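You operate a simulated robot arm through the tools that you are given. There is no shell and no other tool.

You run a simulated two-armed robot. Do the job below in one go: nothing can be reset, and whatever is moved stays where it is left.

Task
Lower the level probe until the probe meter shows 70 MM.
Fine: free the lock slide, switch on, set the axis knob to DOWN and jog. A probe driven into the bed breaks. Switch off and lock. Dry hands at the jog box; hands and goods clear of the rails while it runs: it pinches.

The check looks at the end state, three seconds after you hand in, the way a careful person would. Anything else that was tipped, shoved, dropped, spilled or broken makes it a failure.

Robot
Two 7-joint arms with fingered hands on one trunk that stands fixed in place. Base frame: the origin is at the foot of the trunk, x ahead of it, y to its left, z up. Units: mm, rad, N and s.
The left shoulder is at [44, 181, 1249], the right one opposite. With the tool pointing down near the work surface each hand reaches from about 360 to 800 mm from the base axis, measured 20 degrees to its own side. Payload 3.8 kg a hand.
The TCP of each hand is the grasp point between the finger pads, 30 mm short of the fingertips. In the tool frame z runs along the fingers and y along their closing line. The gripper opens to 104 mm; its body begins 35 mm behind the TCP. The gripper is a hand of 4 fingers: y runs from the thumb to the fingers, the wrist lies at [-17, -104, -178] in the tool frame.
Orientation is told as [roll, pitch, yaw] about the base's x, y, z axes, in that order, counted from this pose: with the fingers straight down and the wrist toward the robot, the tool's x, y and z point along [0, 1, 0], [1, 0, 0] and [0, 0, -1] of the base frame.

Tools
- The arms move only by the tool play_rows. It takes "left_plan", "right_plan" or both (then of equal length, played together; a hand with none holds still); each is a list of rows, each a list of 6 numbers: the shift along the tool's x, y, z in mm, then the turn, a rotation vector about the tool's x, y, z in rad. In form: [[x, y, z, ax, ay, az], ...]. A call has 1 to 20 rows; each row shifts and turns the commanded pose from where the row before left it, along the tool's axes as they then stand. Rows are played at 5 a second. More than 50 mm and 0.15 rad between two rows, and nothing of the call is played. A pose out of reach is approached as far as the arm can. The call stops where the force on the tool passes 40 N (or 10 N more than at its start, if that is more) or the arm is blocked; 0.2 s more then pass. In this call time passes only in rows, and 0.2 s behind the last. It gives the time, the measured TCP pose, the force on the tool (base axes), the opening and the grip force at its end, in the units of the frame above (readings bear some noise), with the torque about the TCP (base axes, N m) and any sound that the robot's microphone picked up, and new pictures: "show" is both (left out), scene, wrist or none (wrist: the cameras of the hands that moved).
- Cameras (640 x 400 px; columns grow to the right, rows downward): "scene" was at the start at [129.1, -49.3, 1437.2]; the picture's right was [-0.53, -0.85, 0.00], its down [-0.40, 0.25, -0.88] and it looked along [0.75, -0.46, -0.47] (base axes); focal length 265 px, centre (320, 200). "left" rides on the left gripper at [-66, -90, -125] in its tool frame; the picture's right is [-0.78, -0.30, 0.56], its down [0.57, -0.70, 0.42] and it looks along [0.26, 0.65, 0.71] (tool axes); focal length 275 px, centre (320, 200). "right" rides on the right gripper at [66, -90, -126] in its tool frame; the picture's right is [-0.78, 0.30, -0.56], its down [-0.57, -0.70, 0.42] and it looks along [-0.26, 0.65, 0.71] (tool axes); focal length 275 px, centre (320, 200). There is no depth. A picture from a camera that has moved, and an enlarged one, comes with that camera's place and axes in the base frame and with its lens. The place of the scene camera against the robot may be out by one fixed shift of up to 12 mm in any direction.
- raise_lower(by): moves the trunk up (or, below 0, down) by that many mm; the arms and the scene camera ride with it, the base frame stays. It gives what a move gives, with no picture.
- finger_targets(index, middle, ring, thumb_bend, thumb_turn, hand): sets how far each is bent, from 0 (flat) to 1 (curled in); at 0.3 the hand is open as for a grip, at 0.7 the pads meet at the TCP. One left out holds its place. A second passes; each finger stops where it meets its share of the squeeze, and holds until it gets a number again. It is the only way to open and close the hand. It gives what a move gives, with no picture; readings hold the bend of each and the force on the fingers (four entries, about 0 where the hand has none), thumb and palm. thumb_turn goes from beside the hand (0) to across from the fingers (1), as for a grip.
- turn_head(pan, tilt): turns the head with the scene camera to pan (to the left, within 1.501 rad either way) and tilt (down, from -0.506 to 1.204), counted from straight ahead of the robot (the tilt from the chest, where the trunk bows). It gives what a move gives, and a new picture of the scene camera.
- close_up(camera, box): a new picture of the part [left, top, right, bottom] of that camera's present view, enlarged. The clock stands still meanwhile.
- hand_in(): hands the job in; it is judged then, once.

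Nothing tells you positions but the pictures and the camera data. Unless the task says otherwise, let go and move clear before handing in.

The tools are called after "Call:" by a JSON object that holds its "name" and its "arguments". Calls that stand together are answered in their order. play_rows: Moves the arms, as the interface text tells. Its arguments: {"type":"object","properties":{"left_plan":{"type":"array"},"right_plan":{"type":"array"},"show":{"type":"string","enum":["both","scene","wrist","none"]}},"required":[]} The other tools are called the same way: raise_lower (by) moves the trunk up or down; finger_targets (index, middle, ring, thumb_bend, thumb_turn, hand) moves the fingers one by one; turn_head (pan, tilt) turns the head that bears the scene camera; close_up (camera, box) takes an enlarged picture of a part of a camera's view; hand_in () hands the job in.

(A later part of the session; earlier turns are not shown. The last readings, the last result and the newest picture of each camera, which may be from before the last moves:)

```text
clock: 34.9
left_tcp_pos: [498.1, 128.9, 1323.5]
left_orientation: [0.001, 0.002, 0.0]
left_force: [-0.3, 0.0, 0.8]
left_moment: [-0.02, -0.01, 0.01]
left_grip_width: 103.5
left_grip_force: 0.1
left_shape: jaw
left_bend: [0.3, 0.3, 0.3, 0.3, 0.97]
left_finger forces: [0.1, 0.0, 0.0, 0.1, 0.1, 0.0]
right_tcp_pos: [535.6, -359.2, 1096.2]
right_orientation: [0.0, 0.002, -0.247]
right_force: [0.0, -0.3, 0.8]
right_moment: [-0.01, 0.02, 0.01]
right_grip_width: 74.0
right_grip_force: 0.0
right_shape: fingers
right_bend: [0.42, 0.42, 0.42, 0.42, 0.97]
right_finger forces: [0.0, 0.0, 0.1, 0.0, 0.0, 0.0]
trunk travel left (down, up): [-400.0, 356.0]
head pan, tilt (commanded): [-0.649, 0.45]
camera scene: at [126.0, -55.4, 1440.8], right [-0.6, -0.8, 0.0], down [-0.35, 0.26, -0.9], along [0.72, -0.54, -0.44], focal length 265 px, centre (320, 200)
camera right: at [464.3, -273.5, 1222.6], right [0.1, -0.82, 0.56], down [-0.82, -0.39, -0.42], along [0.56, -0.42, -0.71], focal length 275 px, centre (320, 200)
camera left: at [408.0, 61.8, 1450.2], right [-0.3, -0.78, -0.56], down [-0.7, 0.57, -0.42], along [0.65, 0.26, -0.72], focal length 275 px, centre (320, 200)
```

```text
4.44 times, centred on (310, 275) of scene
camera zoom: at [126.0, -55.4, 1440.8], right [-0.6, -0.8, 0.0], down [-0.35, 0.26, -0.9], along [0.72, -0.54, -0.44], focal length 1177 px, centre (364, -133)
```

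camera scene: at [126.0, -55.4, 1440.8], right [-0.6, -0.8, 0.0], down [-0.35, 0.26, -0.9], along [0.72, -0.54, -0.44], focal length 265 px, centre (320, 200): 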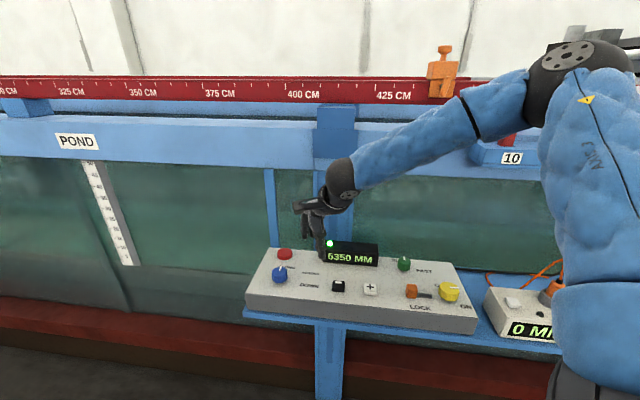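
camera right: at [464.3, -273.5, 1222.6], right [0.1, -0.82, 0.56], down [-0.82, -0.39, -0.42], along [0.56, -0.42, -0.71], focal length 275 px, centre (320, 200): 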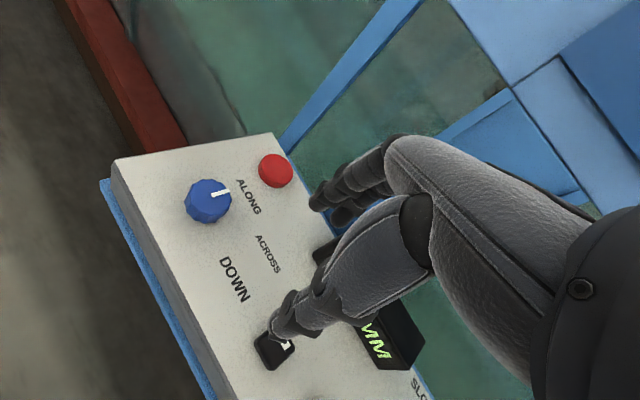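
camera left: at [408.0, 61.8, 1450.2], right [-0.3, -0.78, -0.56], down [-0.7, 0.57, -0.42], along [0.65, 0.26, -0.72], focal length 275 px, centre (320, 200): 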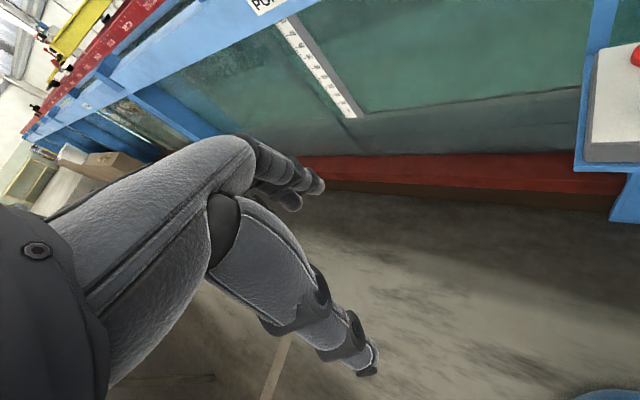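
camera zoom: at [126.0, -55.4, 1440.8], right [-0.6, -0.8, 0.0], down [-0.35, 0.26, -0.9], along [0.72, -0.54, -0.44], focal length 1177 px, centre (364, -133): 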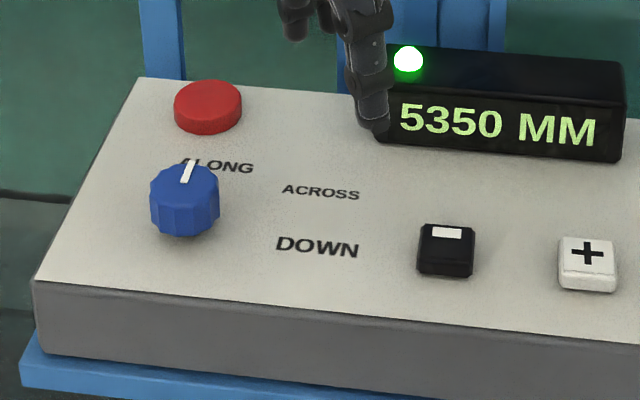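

The blue knob points at ALONG (0°); its centre is about 79/54 mm from the TCP in the tool frame. I move over it and lower part way, then check.

Call:
{"name": "play_rows", "arguments": {"right_plan": [[26, 19, 10, 0, 0, 0], [26, 19, 15, 0, 0, 0], [25, 18, 20, 0, 0, 0], [0, 0, 20, 0, 0, 0]], "show": "both"}}

Call:
{"name": "close_up", "arguments": {"camera": "right", "box": [180, 150, 380, 350]}}

Call:
{"name": "close_up", "arguments": {"camera": "scene", "box": [240, 200, 360, 320]}}

```text
clock: 35.9
left_tcp_pos: [495.0, 126.1, 1325.5]
left_orientation: [0.002, 0.001, 0.002]
left_force: [-0.4, -0.4, -0.1]
left_moment: [0.01, -0.02, -0.01]
left_grip_width: 103.8
left_grip_force: 0.0
left_shape: jaw
left_bend: [0.3, 0.3, 0.3, 0.3, 0.97]
left_finger forces: [0.1, 0.1, 0.0, 0.0, 0.0, 0.0]
right_tcp_pos: [610.6, -300.9, 1032.4]
right_orientation: [0.002, -0.001, -0.245]
right_force: [-0.4, -1.3, 0.1]
right_moment: [-0.02, -0.02, 0.02]
right_grip_width: 74.2
right_grip_force: 0.1
right_shape: fingers
right_bend: [0.42, 0.42, 0.42, 0.42, 0.97]
right_finger forces: [0.0, 0.0, 0.0, 0.1, 0.0, 0.0]
trunk travel left (down, up): [-400.0, 356.0]
head pan, tilt (commanded): [-0.649, 0.45]
camera scene: at [124.5, -57.5, 1440.9], right [-0.6, -0.8, 0.0], down [-0.35, 0.26, -0.9], along [0.72, -0.54, -0.44], focal length 265 px, centre (320, 200)
camera right: at [538.0, -215.0, 1159.3], right [0.1, -0.82, 0.56], down [-0.82, -0.39, -0.43], along [0.57, -0.41, -0.71], focal length 275 px, centre (320, 200)
```

scene: 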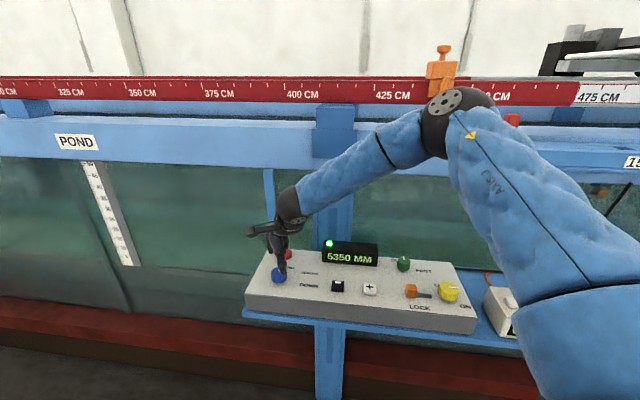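
right: 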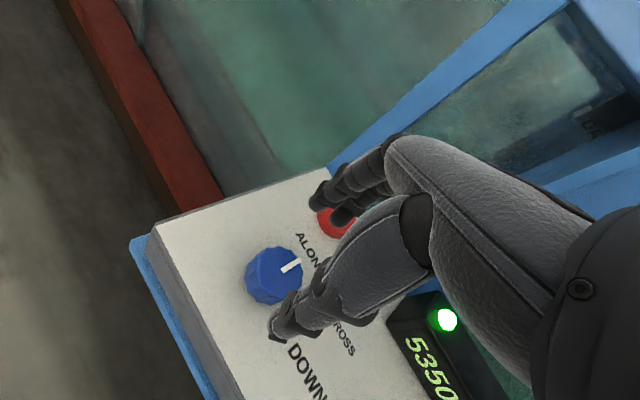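

```text
2.00 times, centred on (280, 250) of right
camera zoom: at [538.0, -215.0, 1159.3], right [0.1, -0.82, 0.56], down [-0.82, -0.39, -0.43], along [0.57, -0.41, -0.71], focal length 551 px, centre (400, 100)
```

zoom: 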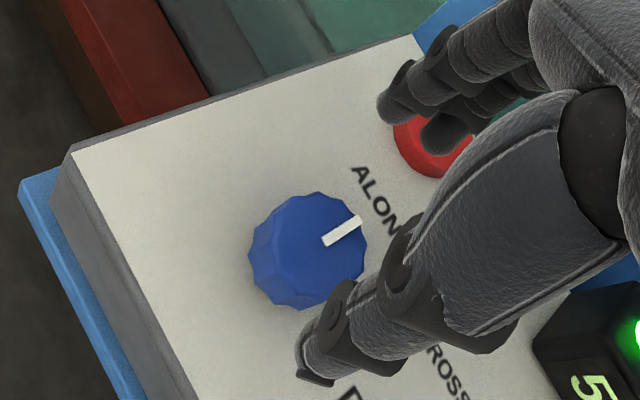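

```text
3.33 times, centred on (300, 260) of scene
camera zoom: at [124.5, -57.5, 1440.9], right [-0.6, -0.8, 0.0], down [-0.35, 0.26, -0.9], along [0.72, -0.54, -0.44], focal length 883 px, centre (387, 0)
```

zoom: 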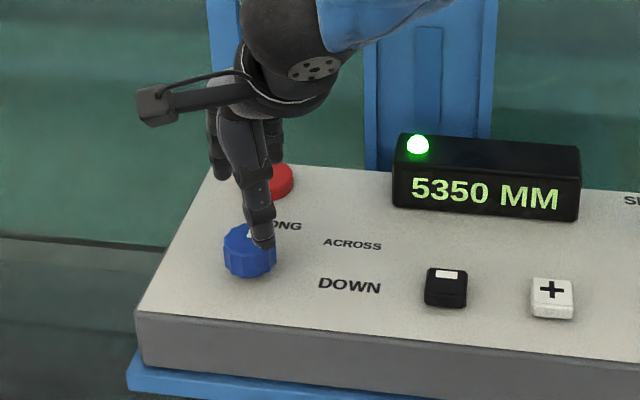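

Well centred over the blue knob, and the red button is clear of the fingers by about 15 mm. I lower and grip it.

Call:
{"name": "play_rows", "arguments": {"right_plan": [[0, 0, 12, 0, 0, 0], [0, 0, 12, 0, 0, 0], [0, 0, 10, 0, 0, 0], [0, 0, 6, 0, 0, 0]], "show": "wrist"}}

Call:
{"name": "finger_targets", "arguments": {"hand": "right", "index": 0.58, "middle": 0.58, "ring": 0.5, "thumb_bend": 0.58}}

Call:
{"name": "finger_targets", "arguments": {"hand": "right", "index": 0.66, "middle": 0.66, "ring": 0.5, "thumb_bend": 0.66}}

Call:
{"name": "close_up", "arguments": {"camera": "right", "box": [180, 150, 380, 350]}}

```text
clock: 36.9
left_tcp_pos: [496.4, 125.6, 1323.4]
left_orientation: [0.001, 0.002, 0.001]
left_force: [0.8, 0.9, 0.9]
left_moment: [0.0, 0.0, 0.01]
left_grip_width: 103.8
left_grip_force: 0.1
left_shape: jaw
left_bend: [0.3, 0.3, 0.3, 0.3, 0.97]
left_finger forces: [0.0, 0.0, 0.1, 0.0, 0.0, 0.0]
right_tcp_pos: [608.3, -299.3, 991.3]
right_orientation: [-0.001, -0.001, -0.247]
right_force: [0.7, -0.1, 0.3]
right_moment: [0.0, 0.0, 0.01]
right_grip_width: 74.1
right_grip_force: 0.0
right_shape: fingers
right_bend: [0.42, 0.42, 0.42, 0.42, 0.97]
right_finger forces: [0.0, 0.1, 0.0, 0.0, 0.0, 0.0]
trunk travel left (down, up): [-400.0, 356.0]
head pan, tilt (commanded): [-0.649, 0.45]
camera right: at [536.6, -214.4, 1117.8], right [0.1, -0.82, 0.56], down [-0.82, -0.39, -0.42], along [0.56, -0.41, -0.71], focal length 275 px, centre (320, 200)
```

right: 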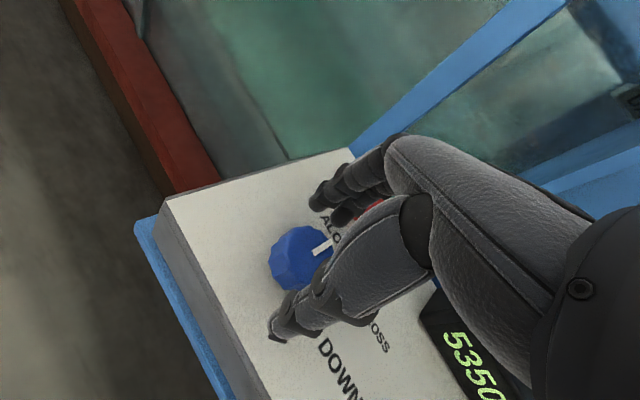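

```text
clock: 37.9
left_tcp_pos: [496.2, 126.5, 1323.7]
left_orientation: [-0.001, 0.002, 0.002]
left_force: [-0.7, 1.1, 0.3]
left_moment: [0.0, 0.03, 0.04]
left_grip_width: 103.8
left_grip_force: 0.0
left_shape: jaw
left_bend: [0.3, 0.3, 0.3, 0.3, 0.97]
left_finger forces: [0.0, 0.1, 0.0, 0.0, 0.1, 0.0]
right_tcp_pos: [609.7, -300.8, 990.9]
right_orientation: [0.0, 0.0, -0.245]
right_force: [-1.4, 0.6, 0.3]
right_moment: [0.04, 0.05, 0.01]
right_grip_width: 38.9
right_grip_force: 1.6
right_shape: fingers
right_bend: [0.57, 0.57, 0.5, 0.55, 0.97]
right_finger forces: [0.3, 0.1, 0.0, 0.0, 1.6, 0.0]
trunk travel left (down, up): [-400.0, 356.0]
head pan, tilt (commanded): [-0.649, 0.45]
```

```text
clock: 38.9
left_tcp_pos: [496.4, 126.3, 1323.9]
left_orientation: [0.001, 0.002, 0.001]
left_force: [-0.3, 0.3, 0.2]
left_moment: [0.01, -0.02, -0.02]
left_grip_width: 103.8
left_grip_force: 0.2
left_shape: jaw
left_bend: [0.3, 0.3, 0.3, 0.3, 0.97]
left_finger forces: [0.0, 0.0, 0.0, 0.0, 0.0, 0.0]
right_tcp_pos: [609.2, -302.1, 990.4]
right_orientation: [-0.001, -0.001, -0.247]
right_force: [1.2, -1.1, -0.1]
right_moment: [0.0, -0.02, -0.01]
right_grip_width: 35.8
right_grip_force: 9.7
right_shape: fingers
right_bend: [0.59, 0.62, 0.5, 0.57, 0.97]
right_finger forces: [6.2, 4.1, 0.1, 0.0, 8.4, 0.0]
trunk travel left (down, up): [-400.0, 356.0]
head pan, tilt (commanded): [-0.649, 0.45]
```

```text
2.00 times, centred on (280, 250) of right
camera zoom: at [536.9, -214.7, 1117.7], right [0.1, -0.82, 0.56], down [-0.82, -0.39, -0.42], along [0.56, -0.41, -0.71], focal length 551 px, centre (400, 100)
```

zoom: 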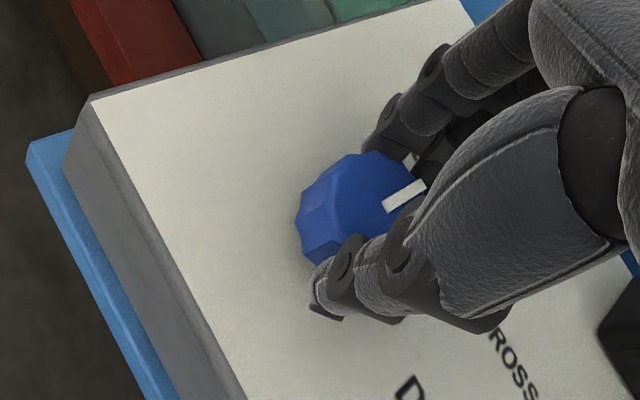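

Firm grip on the blue knob. I turn it clockwise in stages and watch the display.

Call:
{"name": "play_rows", "arguments": {"right_plan": [[0, 0, 0, 0, 0, 0.1], [0, 0, 0, 0, 0, 0.1], [0, 0, 0, 0, 0, 0.1], [0, 0, 0, 0, 0, 0.1], [0, 0, 0, 0, 0, 0.1], [0, 0, 0, 0, 0, 0.1], [0, 0, 0, 0, 0, 0.1], [0, 0, 0, 0, 0, 0.1]], "show": "both"}}

Call:
{"name": "close_up", "arguments": {"camera": "scene", "box": [240, 220, 390, 320]}}

```text
clock: 40.7
left_tcp_pos: [496.3, 126.6, 1324.3]
left_orientation: [-0.001, 0.001, 0.002]
left_force: [-0.2, -0.1, -0.1]
left_moment: [0.0, 0.0, 0.01]
left_grip_width: 103.8
left_grip_force: 0.0
left_shape: jaw
left_bend: [0.3, 0.3, 0.3, 0.3, 0.97]
left_finger forces: [0.0, 0.0, 0.0, 0.2, 0.0, 0.1]
right_tcp_pos: [584.1, -320.2, 1009.7]
right_orientation: [0.0, 0.0, -1.047]
right_force: [-0.4, 0.3, 1.4]
right_moment: [-0.03, 0.01, 0.0]
right_grip_width: 13.4
right_grip_force: 0.2
right_shape: fingers
right_bend: [0.66, 0.66, 0.5, 0.66, 0.97]
right_finger forces: [0.0, 0.0, 0.0, 0.0, 0.1, 0.0]
right hand out of reach, approached as far as the arm can: row 5, 6, 7, 8
trunk travel left (down, up): [-400.0, 356.0]
head pan, tilt (commanded): [-0.649, 0.45]
camera scene: at [124.7, -56.6, 1440.9], right [-0.6, -0.8, 0.0], down [-0.35, 0.26, -0.9], along [0.72, -0.54, -0.44], focal length 265 px, centre (320, 200)
camera right: at [595.2, -209.1, 1135.8], right [-0.52, -0.64, 0.56], down [-0.85, 0.32, -0.43], along [0.1, -0.69, -0.71], focal length 275 px, centre (320, 200)
```

scene: 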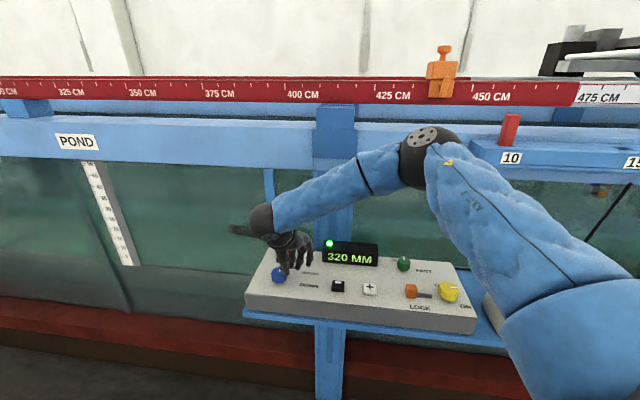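
right: 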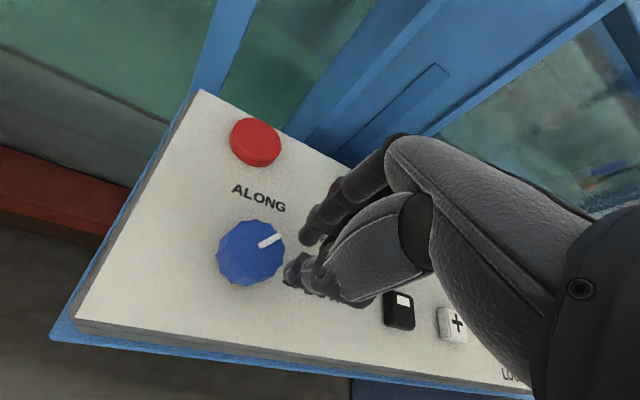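

```text
4.00 times, centred on (315, 270) of scene
camera zoom: at [124.7, -56.6, 1440.9], right [-0.6, -0.8, 0.0], down [-0.35, 0.26, -0.9], along [0.72, -0.54, -0.44], focal length 1060 px, centre (340, -80)
```

zoom: 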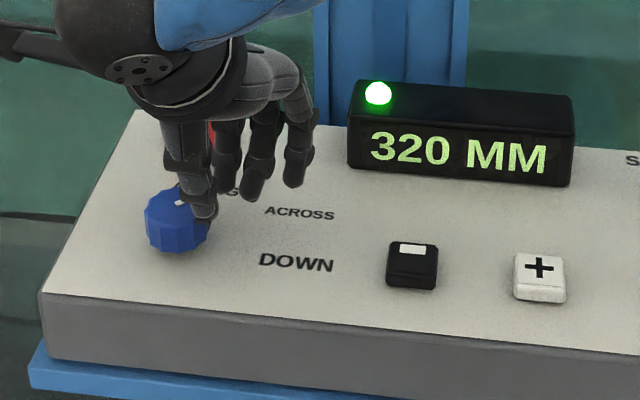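

The arm ran out of rotation there and slid off, but the knob advanced to ACROSS (display "320 MM"). I lift, open, turn the hand well counter-clockwise and prepare a second stroke with more room.

Call:
{"name": "play_rows", "arguments": {"right_plan": [[0, 0, -25, 0, 0, 0], [0, 0, -25, 0, 0, -0.1], [0, 0, -10, 0, 0, -0.15], [0, 0, 0, 0, 0, -0.15], [0, 0, 0, 0, 0, -0.15], [0, 0, 0, 0, 0, -0.15], [0, 0, 0, 0, 0, -0.15], [0, 0, 0, 0, 0, -0.15], [0, 0, 0, 0, 0, -0.15], [0, 0, 0, 0, 0, -0.15]], "show": "none"}}

Call:
{"name": "finger_targets", "arguments": {"hand": "right", "index": 0.42, "middle": 0.42, "ring": 0.42, "thumb_bend": 0.42}}

Call:
{"name": "play_rows", "arguments": {"right_plan": [[0, 0, 0, 0, 0, -0.05]], "show": "both"}}

Call:
{"name": "close_up", "arguments": {"camera": "right", "box": [180, 150, 380, 350]}}

Call:
{"name": "close_up", "arguments": {"camera": "scene", "box": [240, 220, 390, 320]}}

```text
clock: 42.9
left_tcp_pos: [496.9, 125.4, 1323.7]
left_orientation: [-0.001, 0.001, 0.002]
left_force: [0.3, 0.1, -0.4]
left_moment: [-0.01, -0.03, -0.03]
left_grip_width: 103.7
left_grip_force: 0.0
left_shape: jaw
left_bend: [0.3, 0.3, 0.3, 0.3, 0.97]
left_finger forces: [0.0, 0.0, 0.0, 0.0, 0.1, 0.0]
right_tcp_pos: [585.0, -320.7, 1069.0]
right_orientation: [0.002, 0.001, 0.255]
right_force: [-0.4, 0.1, -0.7]
right_moment: [0.03, -0.03, -0.01]
right_grip_width: 13.1
right_grip_force: 0.0
right_shape: fingers
right_bend: [0.66, 0.66, 0.5, 0.66, 0.97]
right_finger forces: [0.1, 0.0, 0.0, 0.0, 0.0, 0.0]
trunk travel left (down, up): [-400.0, 356.0]
head pan, tilt (commanded): [-0.649, 0.45]
```

```text
clock: 43.9
left_tcp_pos: [496.3, 127.0, 1324.4]
left_orientation: [-0.001, 0.003, 0.0]
left_force: [-0.7, 0.6, 0.9]
left_moment: [0.0, -0.01, 0.02]
left_grip_width: 103.9
left_grip_force: 0.2
left_shape: jaw
left_bend: [0.3, 0.3, 0.3, 0.3, 0.97]
left_finger forces: [0.1, 0.0, 0.0, 0.0, 0.0, 0.0]
right_tcp_pos: [585.3, -321.2, 1068.2]
right_orientation: [-0.001, 0.0, 0.254]
right_force: [-0.8, -0.5, -0.4]
right_moment: [0.02, -0.01, -0.02]
right_grip_width: 74.0
right_grip_force: 0.0
right_shape: fingers
right_bend: [0.42, 0.42, 0.42, 0.42, 0.97]
right_finger forces: [0.0, 0.0, 0.1, 0.0, 0.0, 0.1]
trunk travel left (down, up): [-400.0, 356.0]
head pan, tilt (commanded): [-0.649, 0.45]
```

```text
clock: 44.3
left_tcp_pos: [496.2, 126.7, 1324.2]
left_orientation: [0.0, 0.0, 0.002]
left_force: [0.0, 0.9, -0.4]
left_moment: [0.02, -0.02, -0.01]
left_grip_width: 103.5
left_grip_force: 0.1
left_shape: jaw
left_bend: [0.3, 0.3, 0.3, 0.3, 0.97]
left_finger forces: [0.0, 0.1, 0.0, 0.0, 0.0, 0.0]
right_tcp_pos: [584.9, -320.2, 1068.4]
right_orientation: [0.0, 0.0, 0.306]
right_force: [-0.2, 0.2, 0.0]
right_moment: [-0.01, 0.01, -0.02]
right_grip_width: 73.8
right_grip_force: 0.1
right_shape: fingers
right_bend: [0.42, 0.42, 0.42, 0.42, 0.97]
right_finger forces: [0.0, 0.0, 0.0, 0.0, 0.0, 0.0]
trunk travel left (down, up): [-400.0, 356.0]
head pan, tilt (commanded): [-0.649, 0.45]
camera scene: at [125.0, -57.0, 1440.8], right [-0.6, -0.8, 0.0], down [-0.35, 0.26, -0.9], along [0.72, -0.54, -0.44], focal length 265 px, centre (320, 200)
camera right: at [478.8, -283.5, 1195.8], right [0.52, -0.65, 0.56], down [-0.5, -0.76, -0.42], along [0.7, -0.06, -0.71], focal length 275 px, centre (320, 200)
```

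scene: 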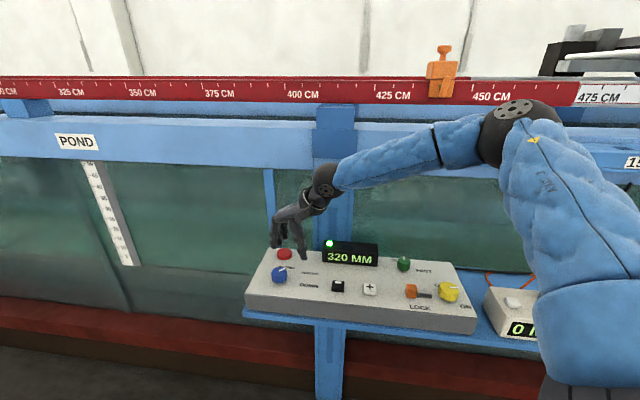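
right: 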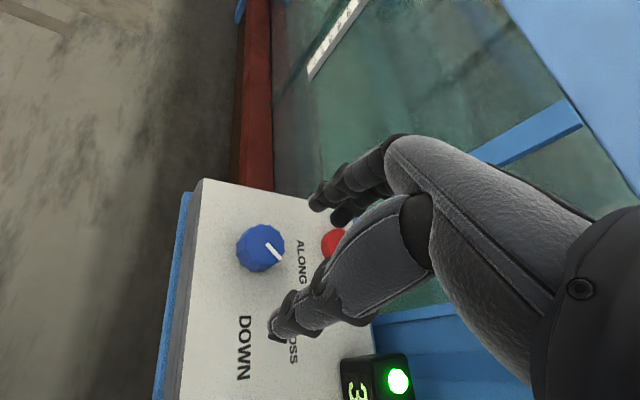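

```text
2.00 times, centred on (280, 250) of right
camera zoom: at [478.8, -283.5, 1195.8], right [0.52, -0.65, 0.56], down [-0.5, -0.76, -0.42], along [0.7, -0.06, -0.71], focal length 551 px, centre (400, 100)
```

zoom: 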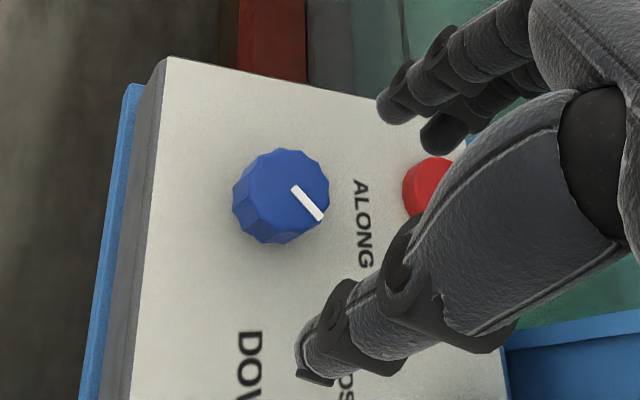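

```text
4.00 times, centred on (315, 270) of scene
camera zoom: at [125.0, -57.0, 1440.8], right [-0.6, -0.8, 0.0], down [-0.35, 0.26, -0.9], along [0.72, -0.54, -0.44], focal length 1060 px, centre (340, -80)
```

zoom: 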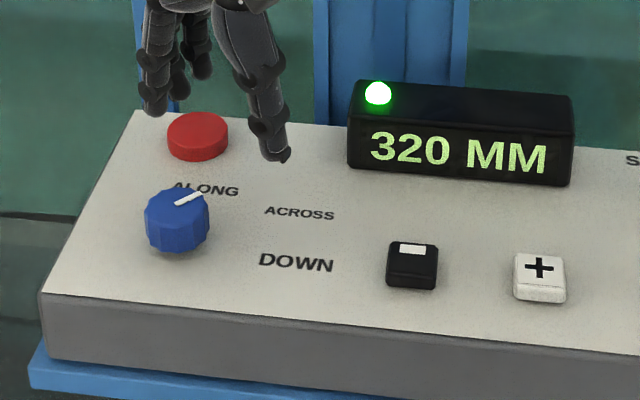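

The pointer is at about 45° (ACROSS), so DOWN is another 45°. I centre the hand on the knob again in the new orientation and lower.

Call:
{"name": "finger_targets", "arguments": {"hand": "right", "ring": 0.5}}

Call:
{"name": "play_rows", "arguments": {"right_plan": [[4, 10, 10, 0, 0, 0], [4, 10, 15, 0, 0, 0], [3, 10, 15, 0, 0, 0]], "show": "wrist"}}

Call:
{"name": "close_up", "arguments": {"camera": "right", "box": [180, 150, 380, 350]}}

Call:
{"name": "close_up", "arguments": {"camera": "scene", "box": [240, 200, 360, 320]}}

```text
clock: 45.3
left_tcp_pos: [496.3, 126.3, 1324.9]
left_orientation: [0.001, 0.002, 0.001]
left_force: [-0.8, -1.4, -0.2]
left_moment: [0.0, -0.02, -0.01]
left_grip_width: 103.7
left_grip_force: 0.0
left_shape: jaw
left_bend: [0.3, 0.3, 0.3, 0.3, 0.97]
left_finger forces: [0.1, 0.0, 0.0, 0.0, 0.0, 0.1]
right_tcp_pos: [585.8, -320.0, 1068.4]
right_orientation: [0.0, 0.0, 0.304]
right_force: [-0.1, 0.1, 0.6]
right_moment: [0.0, -0.02, -0.02]
right_grip_width: 74.2
right_grip_force: 0.0
right_shape: fingers
right_bend: [0.42, 0.42, 0.5, 0.42, 0.97]
right_finger forces: [0.0, 0.1, 0.0, 0.0, 0.0, 0.0]
trunk travel left (down, up): [-400.0, 356.0]
head pan, tilt (commanded): [-0.649, 0.45]
```

```text
clock: 46.1
left_tcp_pos: [497.2, 127.0, 1324.0]
left_orientation: [0.0, 0.003, 0.002]
left_force: [-0.2, 0.0, 0.5]
left_moment: [0.0, 0.01, -0.01]
left_grip_width: 103.6
left_grip_force: 0.1
left_shape: jaw
left_bend: [0.3, 0.3, 0.3, 0.3, 0.97]
left_finger forces: [0.0, 0.0, 0.1, 0.0, 0.0, 0.0]
right_tcp_pos: [613.0, -300.7, 1029.1]
right_orientation: [-0.002, 0.0, 0.305]
right_force: [0.0, 0.4, -0.2]
right_moment: [0.0, 0.0, -0.02]
right_grip_width: 74.0
right_grip_force: 0.2
right_shape: fingers
right_bend: [0.42, 0.42, 0.5, 0.42, 0.97]
right_finger forces: [0.0, 0.0, 0.0, 0.0, 0.1, 0.0]
trunk travel left (down, up): [-400.0, 356.0]
head pan, tilt (commanded): [-0.649, 0.45]
camera right: at [506.3, -264.1, 1155.0], right [0.52, -0.65, 0.56], down [-0.5, -0.76, -0.42], along [0.7, -0.06, -0.71], focal length 275 px, centre (320, 200)
```

right: 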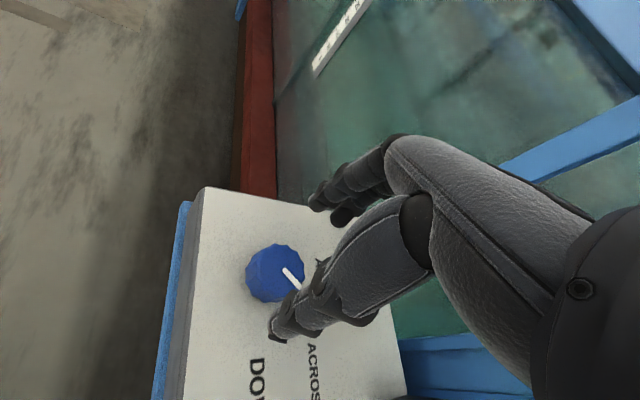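

```text
2.00 times, centred on (280, 250) of right
camera zoom: at [506.3, -264.1, 1155.0], right [0.52, -0.65, 0.56], down [-0.5, -0.76, -0.42], along [0.7, -0.06, -0.71], focal length 551 px, centre (400, 100)
```

zoom: 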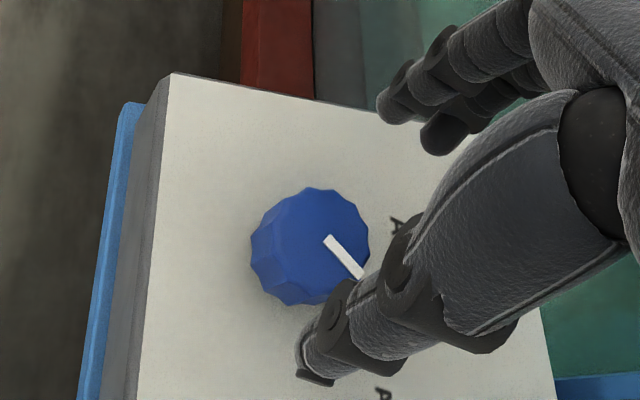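

```text
3.33 times, centred on (300, 260) of scene
camera zoom: at [125.6, -56.5, 1440.8], right [-0.6, -0.8, 0.0], down [-0.35, 0.26, -0.9], along [0.72, -0.54, -0.44], focal length 883 px, centre (387, 0)
```

zoom: 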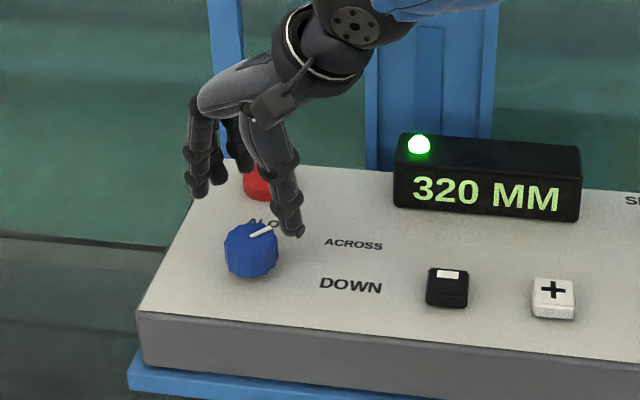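

Centred. I lower the rest of the way and grip.

Call:
{"name": "play_rows", "arguments": {"right_plan": [[0, 0, 13, 0, 0, 0], [0, 0, 13, 0, 0, 0], [0, 0, 12, 0, 0, 0]], "show": "none"}}

Call:
{"name": "finger_targets", "arguments": {"hand": "right", "index": 0.58, "middle": 0.58, "thumb_bend": 0.56}}

Call:
{"name": "finger_targets", "arguments": {"hand": "right", "index": 0.66, "middle": 0.66, "thumb_bend": 0.66}}

```text
clock: 46.9
left_tcp_pos: [496.1, 126.7, 1324.1]
left_orientation: [0.0, 0.003, 0.001]
left_force: [0.2, -0.1, -0.4]
left_moment: [0.01, -0.01, -0.03]
left_grip_width: 103.7
left_grip_force: 0.1
left_shape: jaw
left_bend: [0.3, 0.3, 0.3, 0.3, 0.97]
left_finger forces: [0.0, 0.0, 0.1, 0.0, 0.0, 0.1]
right_tcp_pos: [612.5, -299.7, 990.3]
right_orientation: [-0.001, 0.001, 0.305]
right_force: [-0.3, -0.2, 0.1]
right_moment: [0.0, 0.0, -0.01]
right_grip_width: 73.9
right_grip_force: 0.1
right_shape: fingers
right_bend: [0.42, 0.42, 0.5, 0.42, 0.97]
right_finger forces: [0.1, 0.0, 0.1, 0.1, 0.0, 0.0]
trunk travel left (down, up): [-400.0, 356.0]
head pan, tilt (commanded): [-0.649, 0.45]
```

```text
clock: 47.9
left_tcp_pos: [496.9, 127.1, 1324.8]
left_orientation: [-0.001, -0.001, 0.0]
left_force: [-0.8, 0.0, 0.4]
left_moment: [0.0, 0.01, -0.02]
left_grip_width: 103.6
left_grip_force: 0.1
left_shape: jaw
left_bend: [0.3, 0.3, 0.3, 0.3, 0.97]
left_finger forces: [0.1, 0.0, 0.0, 0.1, 0.0, 0.0]
right_tcp_pos: [611.8, -300.1, 990.1]
right_orientation: [0.0, 0.0, 0.304]
right_force: [-1.6, -0.8, 0.4]
right_moment: [-0.04, 0.02, 0.04]
right_grip_width: 39.6
right_grip_force: 0.5
right_shape: fingers
right_bend: [0.57, 0.57, 0.5, 0.54, 0.97]
right_finger forces: [0.0, 0.1, 0.1, 0.1, 1.6, 0.0]
trunk travel left (down, up): [-400.0, 356.0]
head pan, tilt (commanded): [-0.649, 0.45]
```

```text
clock: 48.9
left_tcp_pos: [495.8, 125.6, 1323.8]
left_orientation: [0.001, 0.002, 0.003]
left_force: [0.3, -0.4, -0.2]
left_moment: [-0.02, 0.0, -0.01]
left_grip_width: 103.9
left_grip_force: 0.1
left_shape: jaw
left_bend: [0.3, 0.3, 0.3, 0.3, 0.97]
left_finger forces: [0.0, 0.0, 0.0, 0.0, 0.0, 0.0]
right_tcp_pos: [613.1, -300.4, 990.6]
right_orientation: [0.0, 0.001, 0.302]
right_force: [-0.4, -2.2, -0.2]
right_moment: [-0.05, 0.01, 0.06]
right_grip_width: 35.5
right_grip_force: 8.2
right_shape: fingers
right_bend: [0.59, 0.63, 0.5, 0.57, 0.97]
right_finger forces: [5.5, 2.9, 0.0, 0.0, 8.8, 0.0]
trunk travel left (down, up): [-400.0, 356.0]
head pan, tilt (commanded): [-0.649, 0.45]
```

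Gripped. I turn clockwise about 40° and check the display.

Call:
{"name": "play_rows", "arguments": {"right_plan": [[0, 0, 0, 0, 0, 0.1], [0, 0, 0, 0, 0, 0.1], [0, 0, 0, 0, 0, 0.1], [0, 0, 0, 0, 0, 0.1], [0, 0, 0, 0, 0, 0.1], [0, 0, 0, 0, 0, 0.1]], "show": "both"}}

Call:
{"name": "close_up", "arguments": {"camera": "scene", "box": [240, 220, 390, 320]}}

```text
clock: 50.3
left_tcp_pos: [496.6, 125.6, 1324.4]
left_orientation: [0.0, 0.003, 0.004]
left_force: [-0.1, 0.2, -0.2]
left_moment: [0.01, -0.04, 0.01]
left_grip_width: 103.8
left_grip_force: 0.0
left_shape: jaw
left_bend: [0.3, 0.3, 0.3, 0.3, 0.97]
left_finger forces: [0.0, 0.1, 0.1, 0.0, 0.1, 0.0]
right_tcp_pos: [610.5, -300.9, 989.6]
right_orientation: [0.0, 0.001, -0.298]
right_force: [-0.3, -5.1, -2.2]
right_moment: [-0.16, 0.03, -0.02]
right_grip_width: 35.5
right_grip_force: 9.2
right_shape: fingers
right_bend: [0.59, 0.63, 0.5, 0.58, 0.97]
right_finger forces: [5.8, 4.2, 0.1, 0.0, 8.6, 0.0]
trunk travel left (down, up): [-400.0, 356.0]
head pan, tilt (commanded): [-0.649, 0.45]
camera scene: at [125.1, -57.4, 1440.8], right [-0.6, -0.8, 0.0], down [-0.35, 0.26, -0.9], along [0.72, -0.54, -0.44], focal length 265 px, centre (320, 200)
camera right: at [542.5, -211.1, 1116.7], right [0.06, -0.83, 0.56], down [-0.84, -0.34, -0.42], along [0.54, -0.44, -0.71], focal length 275 px, centre (320, 200)
```

scene: 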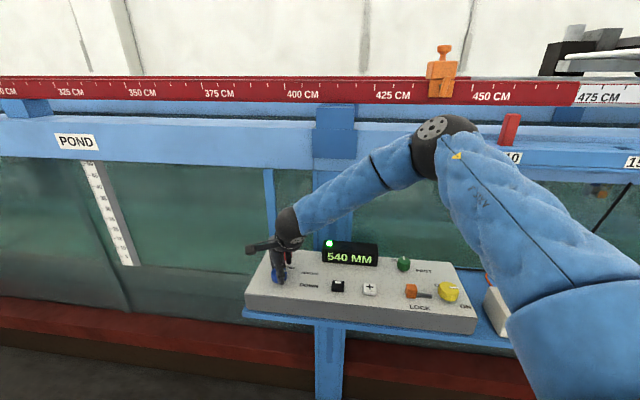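
right: 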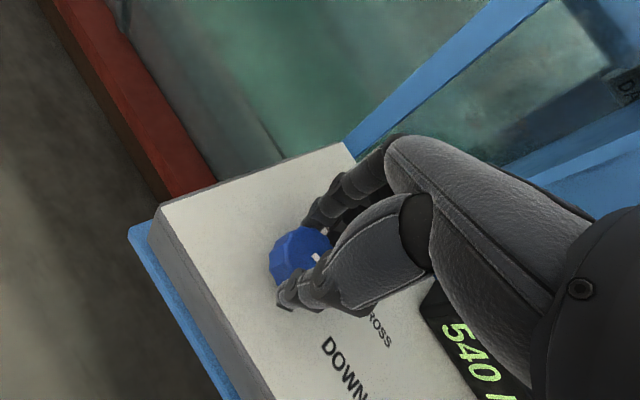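

```text
4.00 times, centred on (315, 270) of scene
camera zoom: at [125.1, -57.4, 1440.8], right [-0.6, -0.8, 0.0], down [-0.35, 0.26, -0.9], along [0.72, -0.54, -0.44], focal length 1060 px, centre (340, -80)
```

zoom: 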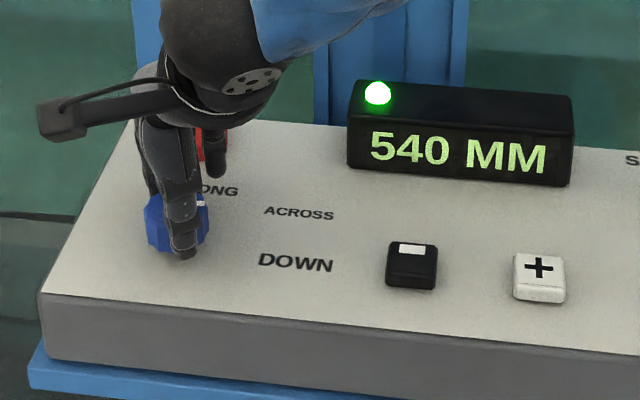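

The display switched to 540 MM (the DOWN axis). I turn a touch more to reach the DOWN position, then let go and lift.

Call:
{"name": "play_rows", "arguments": {"right_plan": [[0, 0, 0, 0, 0, 0.08], [0, 0, 0, 0, 0, 0.08]], "show": "none"}}

Call:
{"name": "finger_targets", "arguments": {"hand": "right", "index": 0.42, "middle": 0.42, "ring": 0.44, "thumb_bend": 0.42}}

Call:
{"name": "play_rows", "arguments": {"right_plan": [[0, 0, -25, 0, 0, 0], [0, 0, -25, 0, 0, 0], [0, 0, -25, 0, 0, 0], [-10, -25, -25, 0, 0, 0]], "show": "both"}}

Call:
{"name": "close_up", "arguments": {"camera": "scene", "box": [240, 220, 390, 320]}}

Call:
{"name": "close_up", "arguments": {"camera": "right", "box": [150, 130, 380, 350]}}

```text
clock: 50.9
left_tcp_pos: [496.9, 124.8, 1324.9]
left_orientation: [0.002, 0.002, 0.002]
left_force: [0.2, 1.2, 0.4]
left_moment: [-0.01, 0.02, -0.01]
left_grip_width: 103.6
left_grip_force: 0.0
left_shape: jaw
left_bend: [0.3, 0.3, 0.3, 0.3, 0.97]
left_finger forces: [0.0, 0.1, 0.0, 0.0, 0.0, 0.1]
right_tcp_pos: [608.7, -301.6, 989.0]
right_orientation: [0.001, 0.003, -0.457]
right_force: [-3.6, -3.7, -3.8]
right_moment: [-0.1, 0.09, 0.01]
right_grip_width: 35.7
right_grip_force: 9.1
right_shape: fingers
right_bend: [0.59, 0.63, 0.5, 0.58, 0.98]
right_finger forces: [5.1, 3.8, 0.0, 0.0, 9.5, 0.1]
trunk travel left (down, up): [-400.0, 356.0]
head pan, tilt (commanded): [-0.649, 0.45]
```

```text
clock: 51.9
left_tcp_pos: [495.9, 126.5, 1324.8]
left_orientation: [-0.001, 0.001, 0.002]
left_force: [0.2, 0.8, 0.4]
left_moment: [0.0, -0.05, -0.03]
left_grip_width: 103.7
left_grip_force: 0.1
left_shape: jaw
left_bend: [0.3, 0.3, 0.3, 0.3, 0.97]
left_finger forces: [0.1, 0.1, 0.0, 0.0, 0.1, 0.0]
right_tcp_pos: [610.0, -300.2, 990.9]
right_orientation: [0.002, 0.0, -0.455]
right_force: [-0.6, 0.2, 0.9]
right_moment: [0.0, -0.03, -0.02]
right_grip_width: 73.9
right_grip_force: 0.0
right_shape: fingers
right_bend: [0.42, 0.42, 0.44, 0.42, 0.97]
right_finger forces: [0.0, 0.1, 0.0, 0.0, 0.0, 0.0]
trunk travel left (down, up): [-400.0, 356.0]
head pan, tilt (commanded): [-0.649, 0.45]
```

```text
clock: 52.9
left_tcp_pos: [495.8, 127.0, 1324.6]
left_orientation: [-0.001, 0.001, 0.002]
left_force: [0.1, -0.8, -0.2]
left_moment: [0.0, 0.01, 0.02]
left_grip_width: 103.8
left_grip_force: 0.1
left_shape: jaw
left_bend: [0.3, 0.3, 0.3, 0.3, 0.97]
left_finger forces: [0.0, 0.0, 0.0, 0.0, 0.0, 0.1]
right_tcp_pos: [581.2, -299.8, 1091.1]
right_orientation: [0.0, 0.001, -0.457]
right_force: [-1.0, -0.8, 0.1]
right_moment: [-0.01, 0.01, 0.02]
right_grip_width: 74.0
right_grip_force: 0.0
right_shape: fingers
right_bend: [0.42, 0.42, 0.44, 0.42, 0.97]
right_finger forces: [0.0, 0.1, 0.1, 0.1, 0.0, 0.1]
trunk travel left (down, up): [-400.0, 356.0]
head pan, tilt (commanded): [-0.649, 0.45]
camera scene: at [123.4, -56.7, 1441.0], right [-0.6, -0.8, 0.0], down [-0.35, 0.26, -0.9], along [0.72, -0.54, -0.43], focal length 265 px, centre (320, 200)
camera right: at [527.9, -199.6, 1217.8], right [-0.07, -0.83, 0.56], down [-0.88, -0.21, -0.43], along [0.47, -0.52, -0.71], focal length 275 px, centre (320, 200)
```

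scene: 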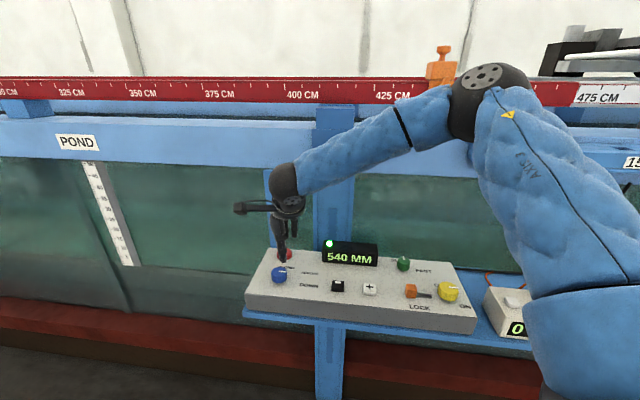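
right: 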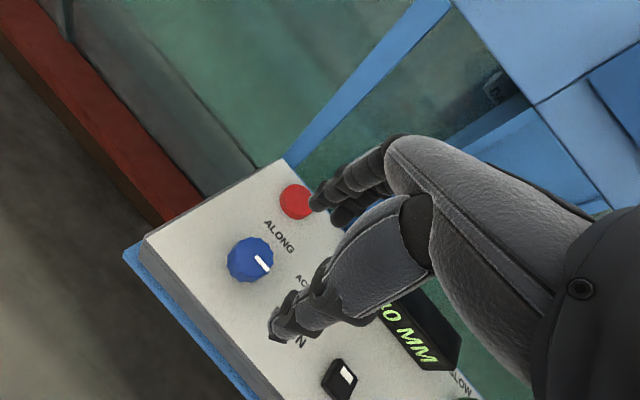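

```text
4.00 times, centred on (315, 270) of scene
camera zoom: at [123.4, -56.7, 1441.0], right [-0.6, -0.8, 0.0], down [-0.35, 0.26, -0.9], along [0.72, -0.54, -0.43], focal length 1060 px, centre (340, -80)
```

zoom: 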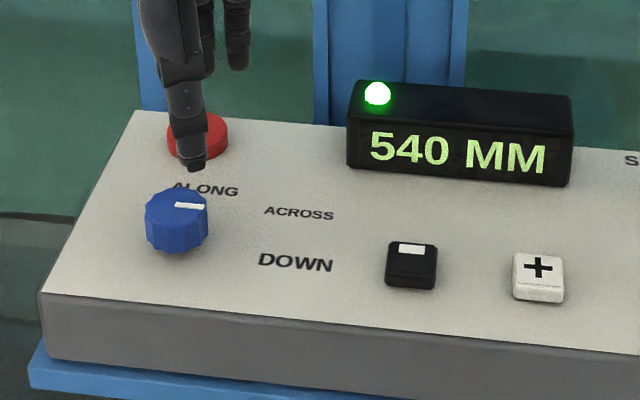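

```text
1.82 times, centred on (265, 240) of right
camera zoom: at [527.9, -199.6, 1217.8], right [-0.07, -0.83, 0.56], down [-0.88, -0.21, -0.43], along [0.47, -0.52, -0.71], focal length 500 px, centre (420, 127)
```

zoom: 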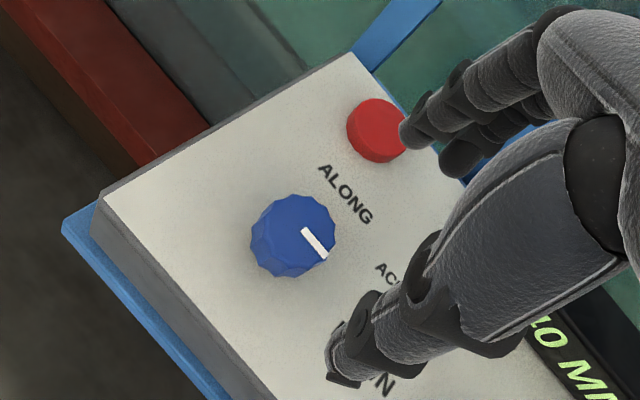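

The axis knob points to DOWN and the display shows 540 MM. Now I move over the + key, close the fingertips into a compact cluster for pressing, and check that the meter is visible.

Call:
{"name": "play_rows", "arguments": {"right_plan": [[-40.5, -14.4, 0, 0, 0, 0], [-40.5, -14.4, 0, 0, 0, 0], [-40.5, -14.4, 0, 0, 0, 0], [-40.5, -14.4, 0, 0, 0, 0], [-40.5, -14.4, 0, 0, 0, 0], [0, 0, 0, 0, 0, 0.11], [0, 0, 0, 0, 0, 0.11], [0, 0, 0, 0, 0, 0.108]], "show": "both"}}

Call:
{"name": "finger_targets", "arguments": {"hand": "right", "index": 0.68, "middle": 0.68, "ring": 0.95, "thumb_bend": 0.68}}

Call:
{"name": "close_up", "arguments": {"camera": "right", "box": [120, 120, 440, 380]}}

Call:
{"name": "close_up", "arguments": {"camera": "scene", "box": [300, 180, 460, 320]}}

```text
clock: 54.7
left_tcp_pos: [497.1, 128.1, 1323.7]
left_orientation: [-0.001, 0.002, 0.001]
left_force: [0.6, 0.4, 0.2]
left_moment: [-0.01, 0.01, -0.04]
left_grip_width: 103.7
left_grip_force: 0.0
left_shape: jaw
left_bend: [0.3, 0.3, 0.3, 0.3, 0.97]
left_finger forces: [0.0, 0.1, 0.0, 0.0, 0.1, 0.0]
right_tcp_pos: [428.4, -447.9, 1089.4]
right_orientation: [-0.002, 0.002, -0.784]
right_force: [0.3, -0.3, 0.2]
right_moment: [-0.03, 0.02, 0.01]
right_grip_width: 74.5
right_grip_force: 0.1
right_shape: fingers
right_bend: [0.42, 0.42, 0.44, 0.42, 0.97]
right_finger forces: [0.0, 0.1, 0.0, 0.0, 0.0, 0.1]
trunk travel left (down, up): [-400.0, 356.0]
head pan, tilt (commanded): [-0.649, 0.45]
camera scene: at [125.5, -56.0, 1440.8], right [-0.6, -0.8, 0.0], down [-0.35, 0.26, -0.9], along [0.72, -0.54, -0.44], focal length 265 px, centre (320, 200)
camera right: at [410.7, -337.5, 1216.8], right [-0.34, -0.76, 0.56], down [-0.9, 0.09, -0.42], along [0.27, -0.65, -0.71], focal length 275 px, centre (320, 200)
```

scene: 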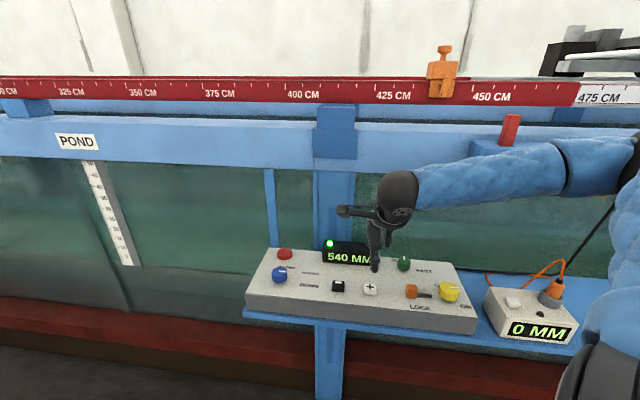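
right: 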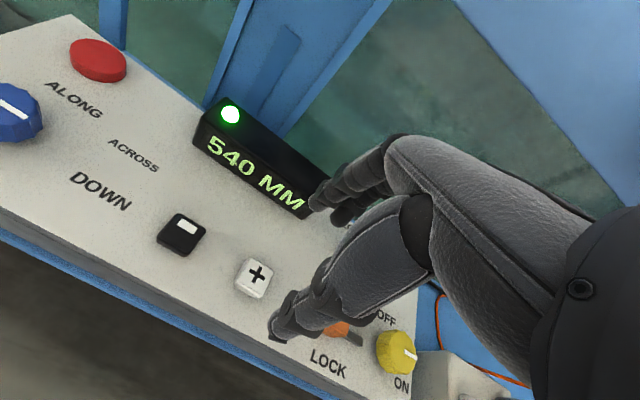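

```text
clock: 55.7
left_tcp_pos: [495.8, 125.5, 1323.5]
left_orientation: [0.001, 0.002, 0.002]
left_force: [0.3, -0.2, -0.4]
left_moment: [-0.01, 0.04, -0.03]
left_grip_width: 103.8
left_grip_force: 0.0
left_shape: jaw
left_bend: [0.3, 0.3, 0.3, 0.3, 0.97]
left_finger forces: [0.0, 0.0, 0.0, 0.0, 0.0, 0.0]
right_tcp_pos: [428.8, -449.1, 1089.6]
right_orientation: [0.0, 0.001, -0.783]
right_force: [-0.5, 0.1, 0.3]
right_moment: [0.02, 0.0, 0.03]
right_grip_width: 8.1
right_grip_force: 0.2
right_shape: fingers
right_bend: [0.68, 0.68, 0.95, 0.68, 0.97]
right_finger forces: [0.0, 0.0, 0.0, 0.0, 0.0, 0.0]
trunk travel left (down, up): [-400.0, 356.0]
head pan, tilt (commanded): [-0.649, 0.45]
```

```text
1.54 times, centred on (280, 250) of right
camera zoom: at [410.3, -338.2, 1217.1], right [-0.34, -0.76, 0.56], down [-0.9, 0.09, -0.42], along [0.27, -0.65, -0.71], focal length 424 px, centre (382, 123)
```

zoom: 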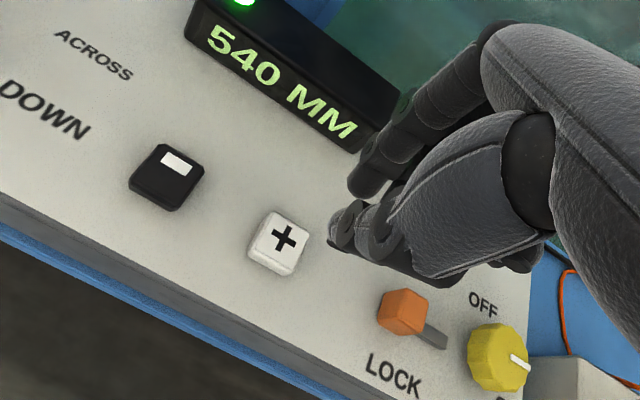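

```text
2.86 times, centred on (380, 250) of scene
camera zoom: at [124.9, -56.7, 1440.8], right [-0.6, -0.8, 0.0], down [-0.35, 0.26, -0.9], along [0.72, -0.54, -0.44], focal length 757 px, centre (149, 57)
```

zoom: 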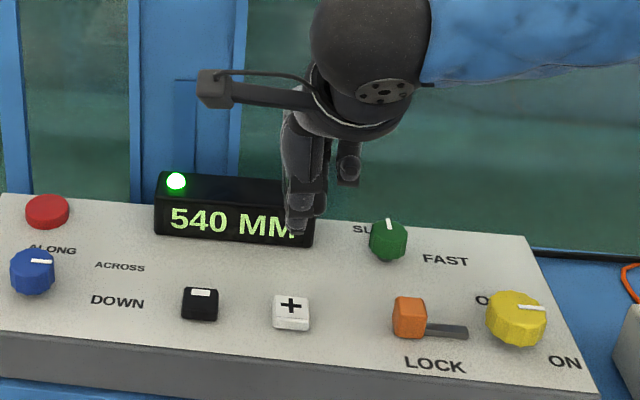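

The + key is about 14 mm ahead of the cluster in the tool frame, and the meter is readable in the scene view. Before jogging I look once more toward the carriage and probe to check that the arm and everything else are clear.

Call:
{"name": "turn_head", "arguments": {"pan": -1.2, "tilt": 0.15}}

Call:
{"name": "close_up", "arguments": {"camera": "scene", "box": [300, 60, 620, 320]}}

Call:
{"name": "turn_head", "arguments": {"pan": -0.95, "tilt": 0.3}}

```text
clock: 56.7
left_tcp_pos: [494.8, 125.8, 1324.4]
left_orientation: [-0.001, 0.003, 0.002]
left_force: [0.5, -0.3, 0.2]
left_moment: [-0.02, 0.02, -0.01]
left_grip_width: 103.4
left_grip_force: 0.1
left_shape: jaw
left_bend: [0.3, 0.3, 0.3, 0.3, 0.97]
left_finger forces: [0.0, 0.1, 0.0, 0.0, 0.0, 0.0]
right_tcp_pos: [428.3, -449.3, 1090.9]
right_orientation: [0.001, 0.0, -0.785]
right_force: [0.6, -0.7, 0.5]
right_moment: [0.02, 0.03, 0.02]
right_grip_width: 8.1
right_grip_force: 0.0
right_shape: fingers
right_bend: [0.68, 0.68, 0.95, 0.68, 0.97]
right_finger forces: [0.1, 0.1, 0.0, 0.0, 0.1, 0.0]
trunk travel left (down, up): [-400.0, 356.0]
head pan, tilt (commanded): [-1.201, 0.15]
camera scene: at [85.3, -87.6, 1468.7], right [-0.93, -0.36, 0.0], down [-0.05, 0.14, -0.99], along [0.36, -0.92, -0.15], focal length 265 px, centre (320, 200)
```

scene: 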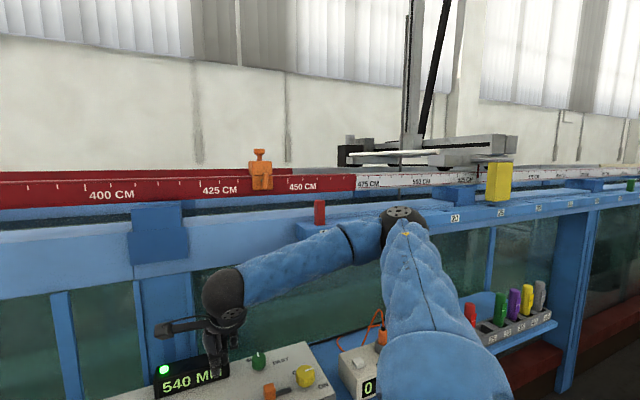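

```text
1.54 times, centred on (460, 190) of scene
camera zoom: at [85.3, -87.6, 1468.7], right [-0.93, -0.36, 0.0], down [-0.05, 0.14, -0.99], along [0.36, -0.92, -0.15], focal length 408 px, centre (105, 215)
```

zoom: 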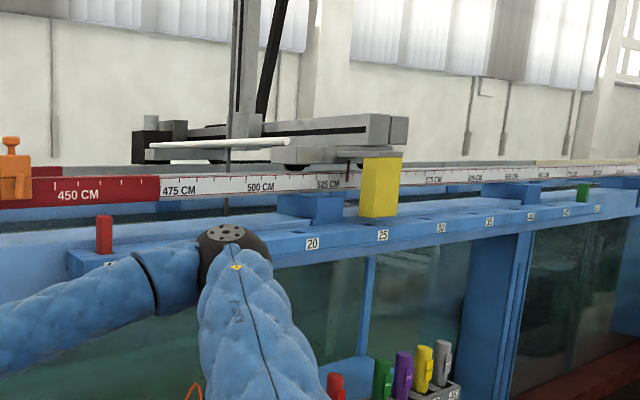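

```text
clock: 57.4
left_tcp_pos: [496.5, 125.9, 1323.3]
left_orientation: [0.0, 0.003, 0.003]
left_force: [-0.7, -0.2, 0.2]
left_moment: [0.0, 0.01, -0.02]
left_grip_width: 103.8
left_grip_force: 0.1
left_shape: jaw
left_bend: [0.3, 0.3, 0.3, 0.3, 0.97]
left_finger forces: [0.0, 0.0, 0.1, 0.1, 0.0, 0.0]
right_tcp_pos: [428.7, -449.5, 1089.8]
right_orientation: [0.002, 0.0, -0.783]
right_force: [0.2, 1.0, 0.4]
right_moment: [-0.02, 0.01, 0.01]
right_grip_width: 8.1
right_grip_force: 0.1
right_shape: fingers
right_bend: [0.68, 0.68, 0.95, 0.68, 0.97]
right_finger forces: [0.0, 0.0, 0.0, 0.0, 0.0, 0.1]
trunk travel left (down, up): [-400.0, 356.0]
head pan, tilt (commanded): [-0.949, 0.3]
camera scene: at [106.0, -77.1, 1454.8], right [-0.81, -0.58, 0.0], down [-0.17, 0.24, -0.96], along [0.56, -0.78, -0.3], focal length 265 px, centre (320, 200)
```

scene: 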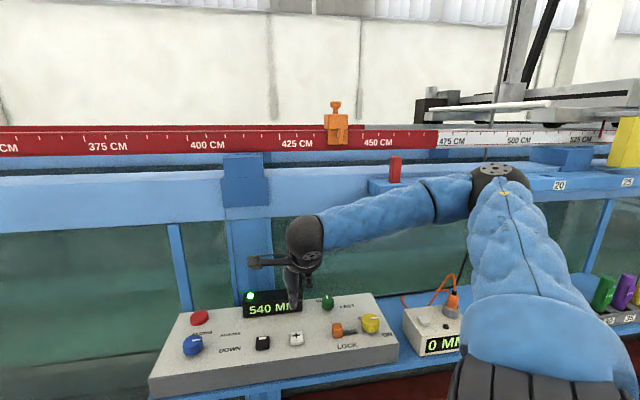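

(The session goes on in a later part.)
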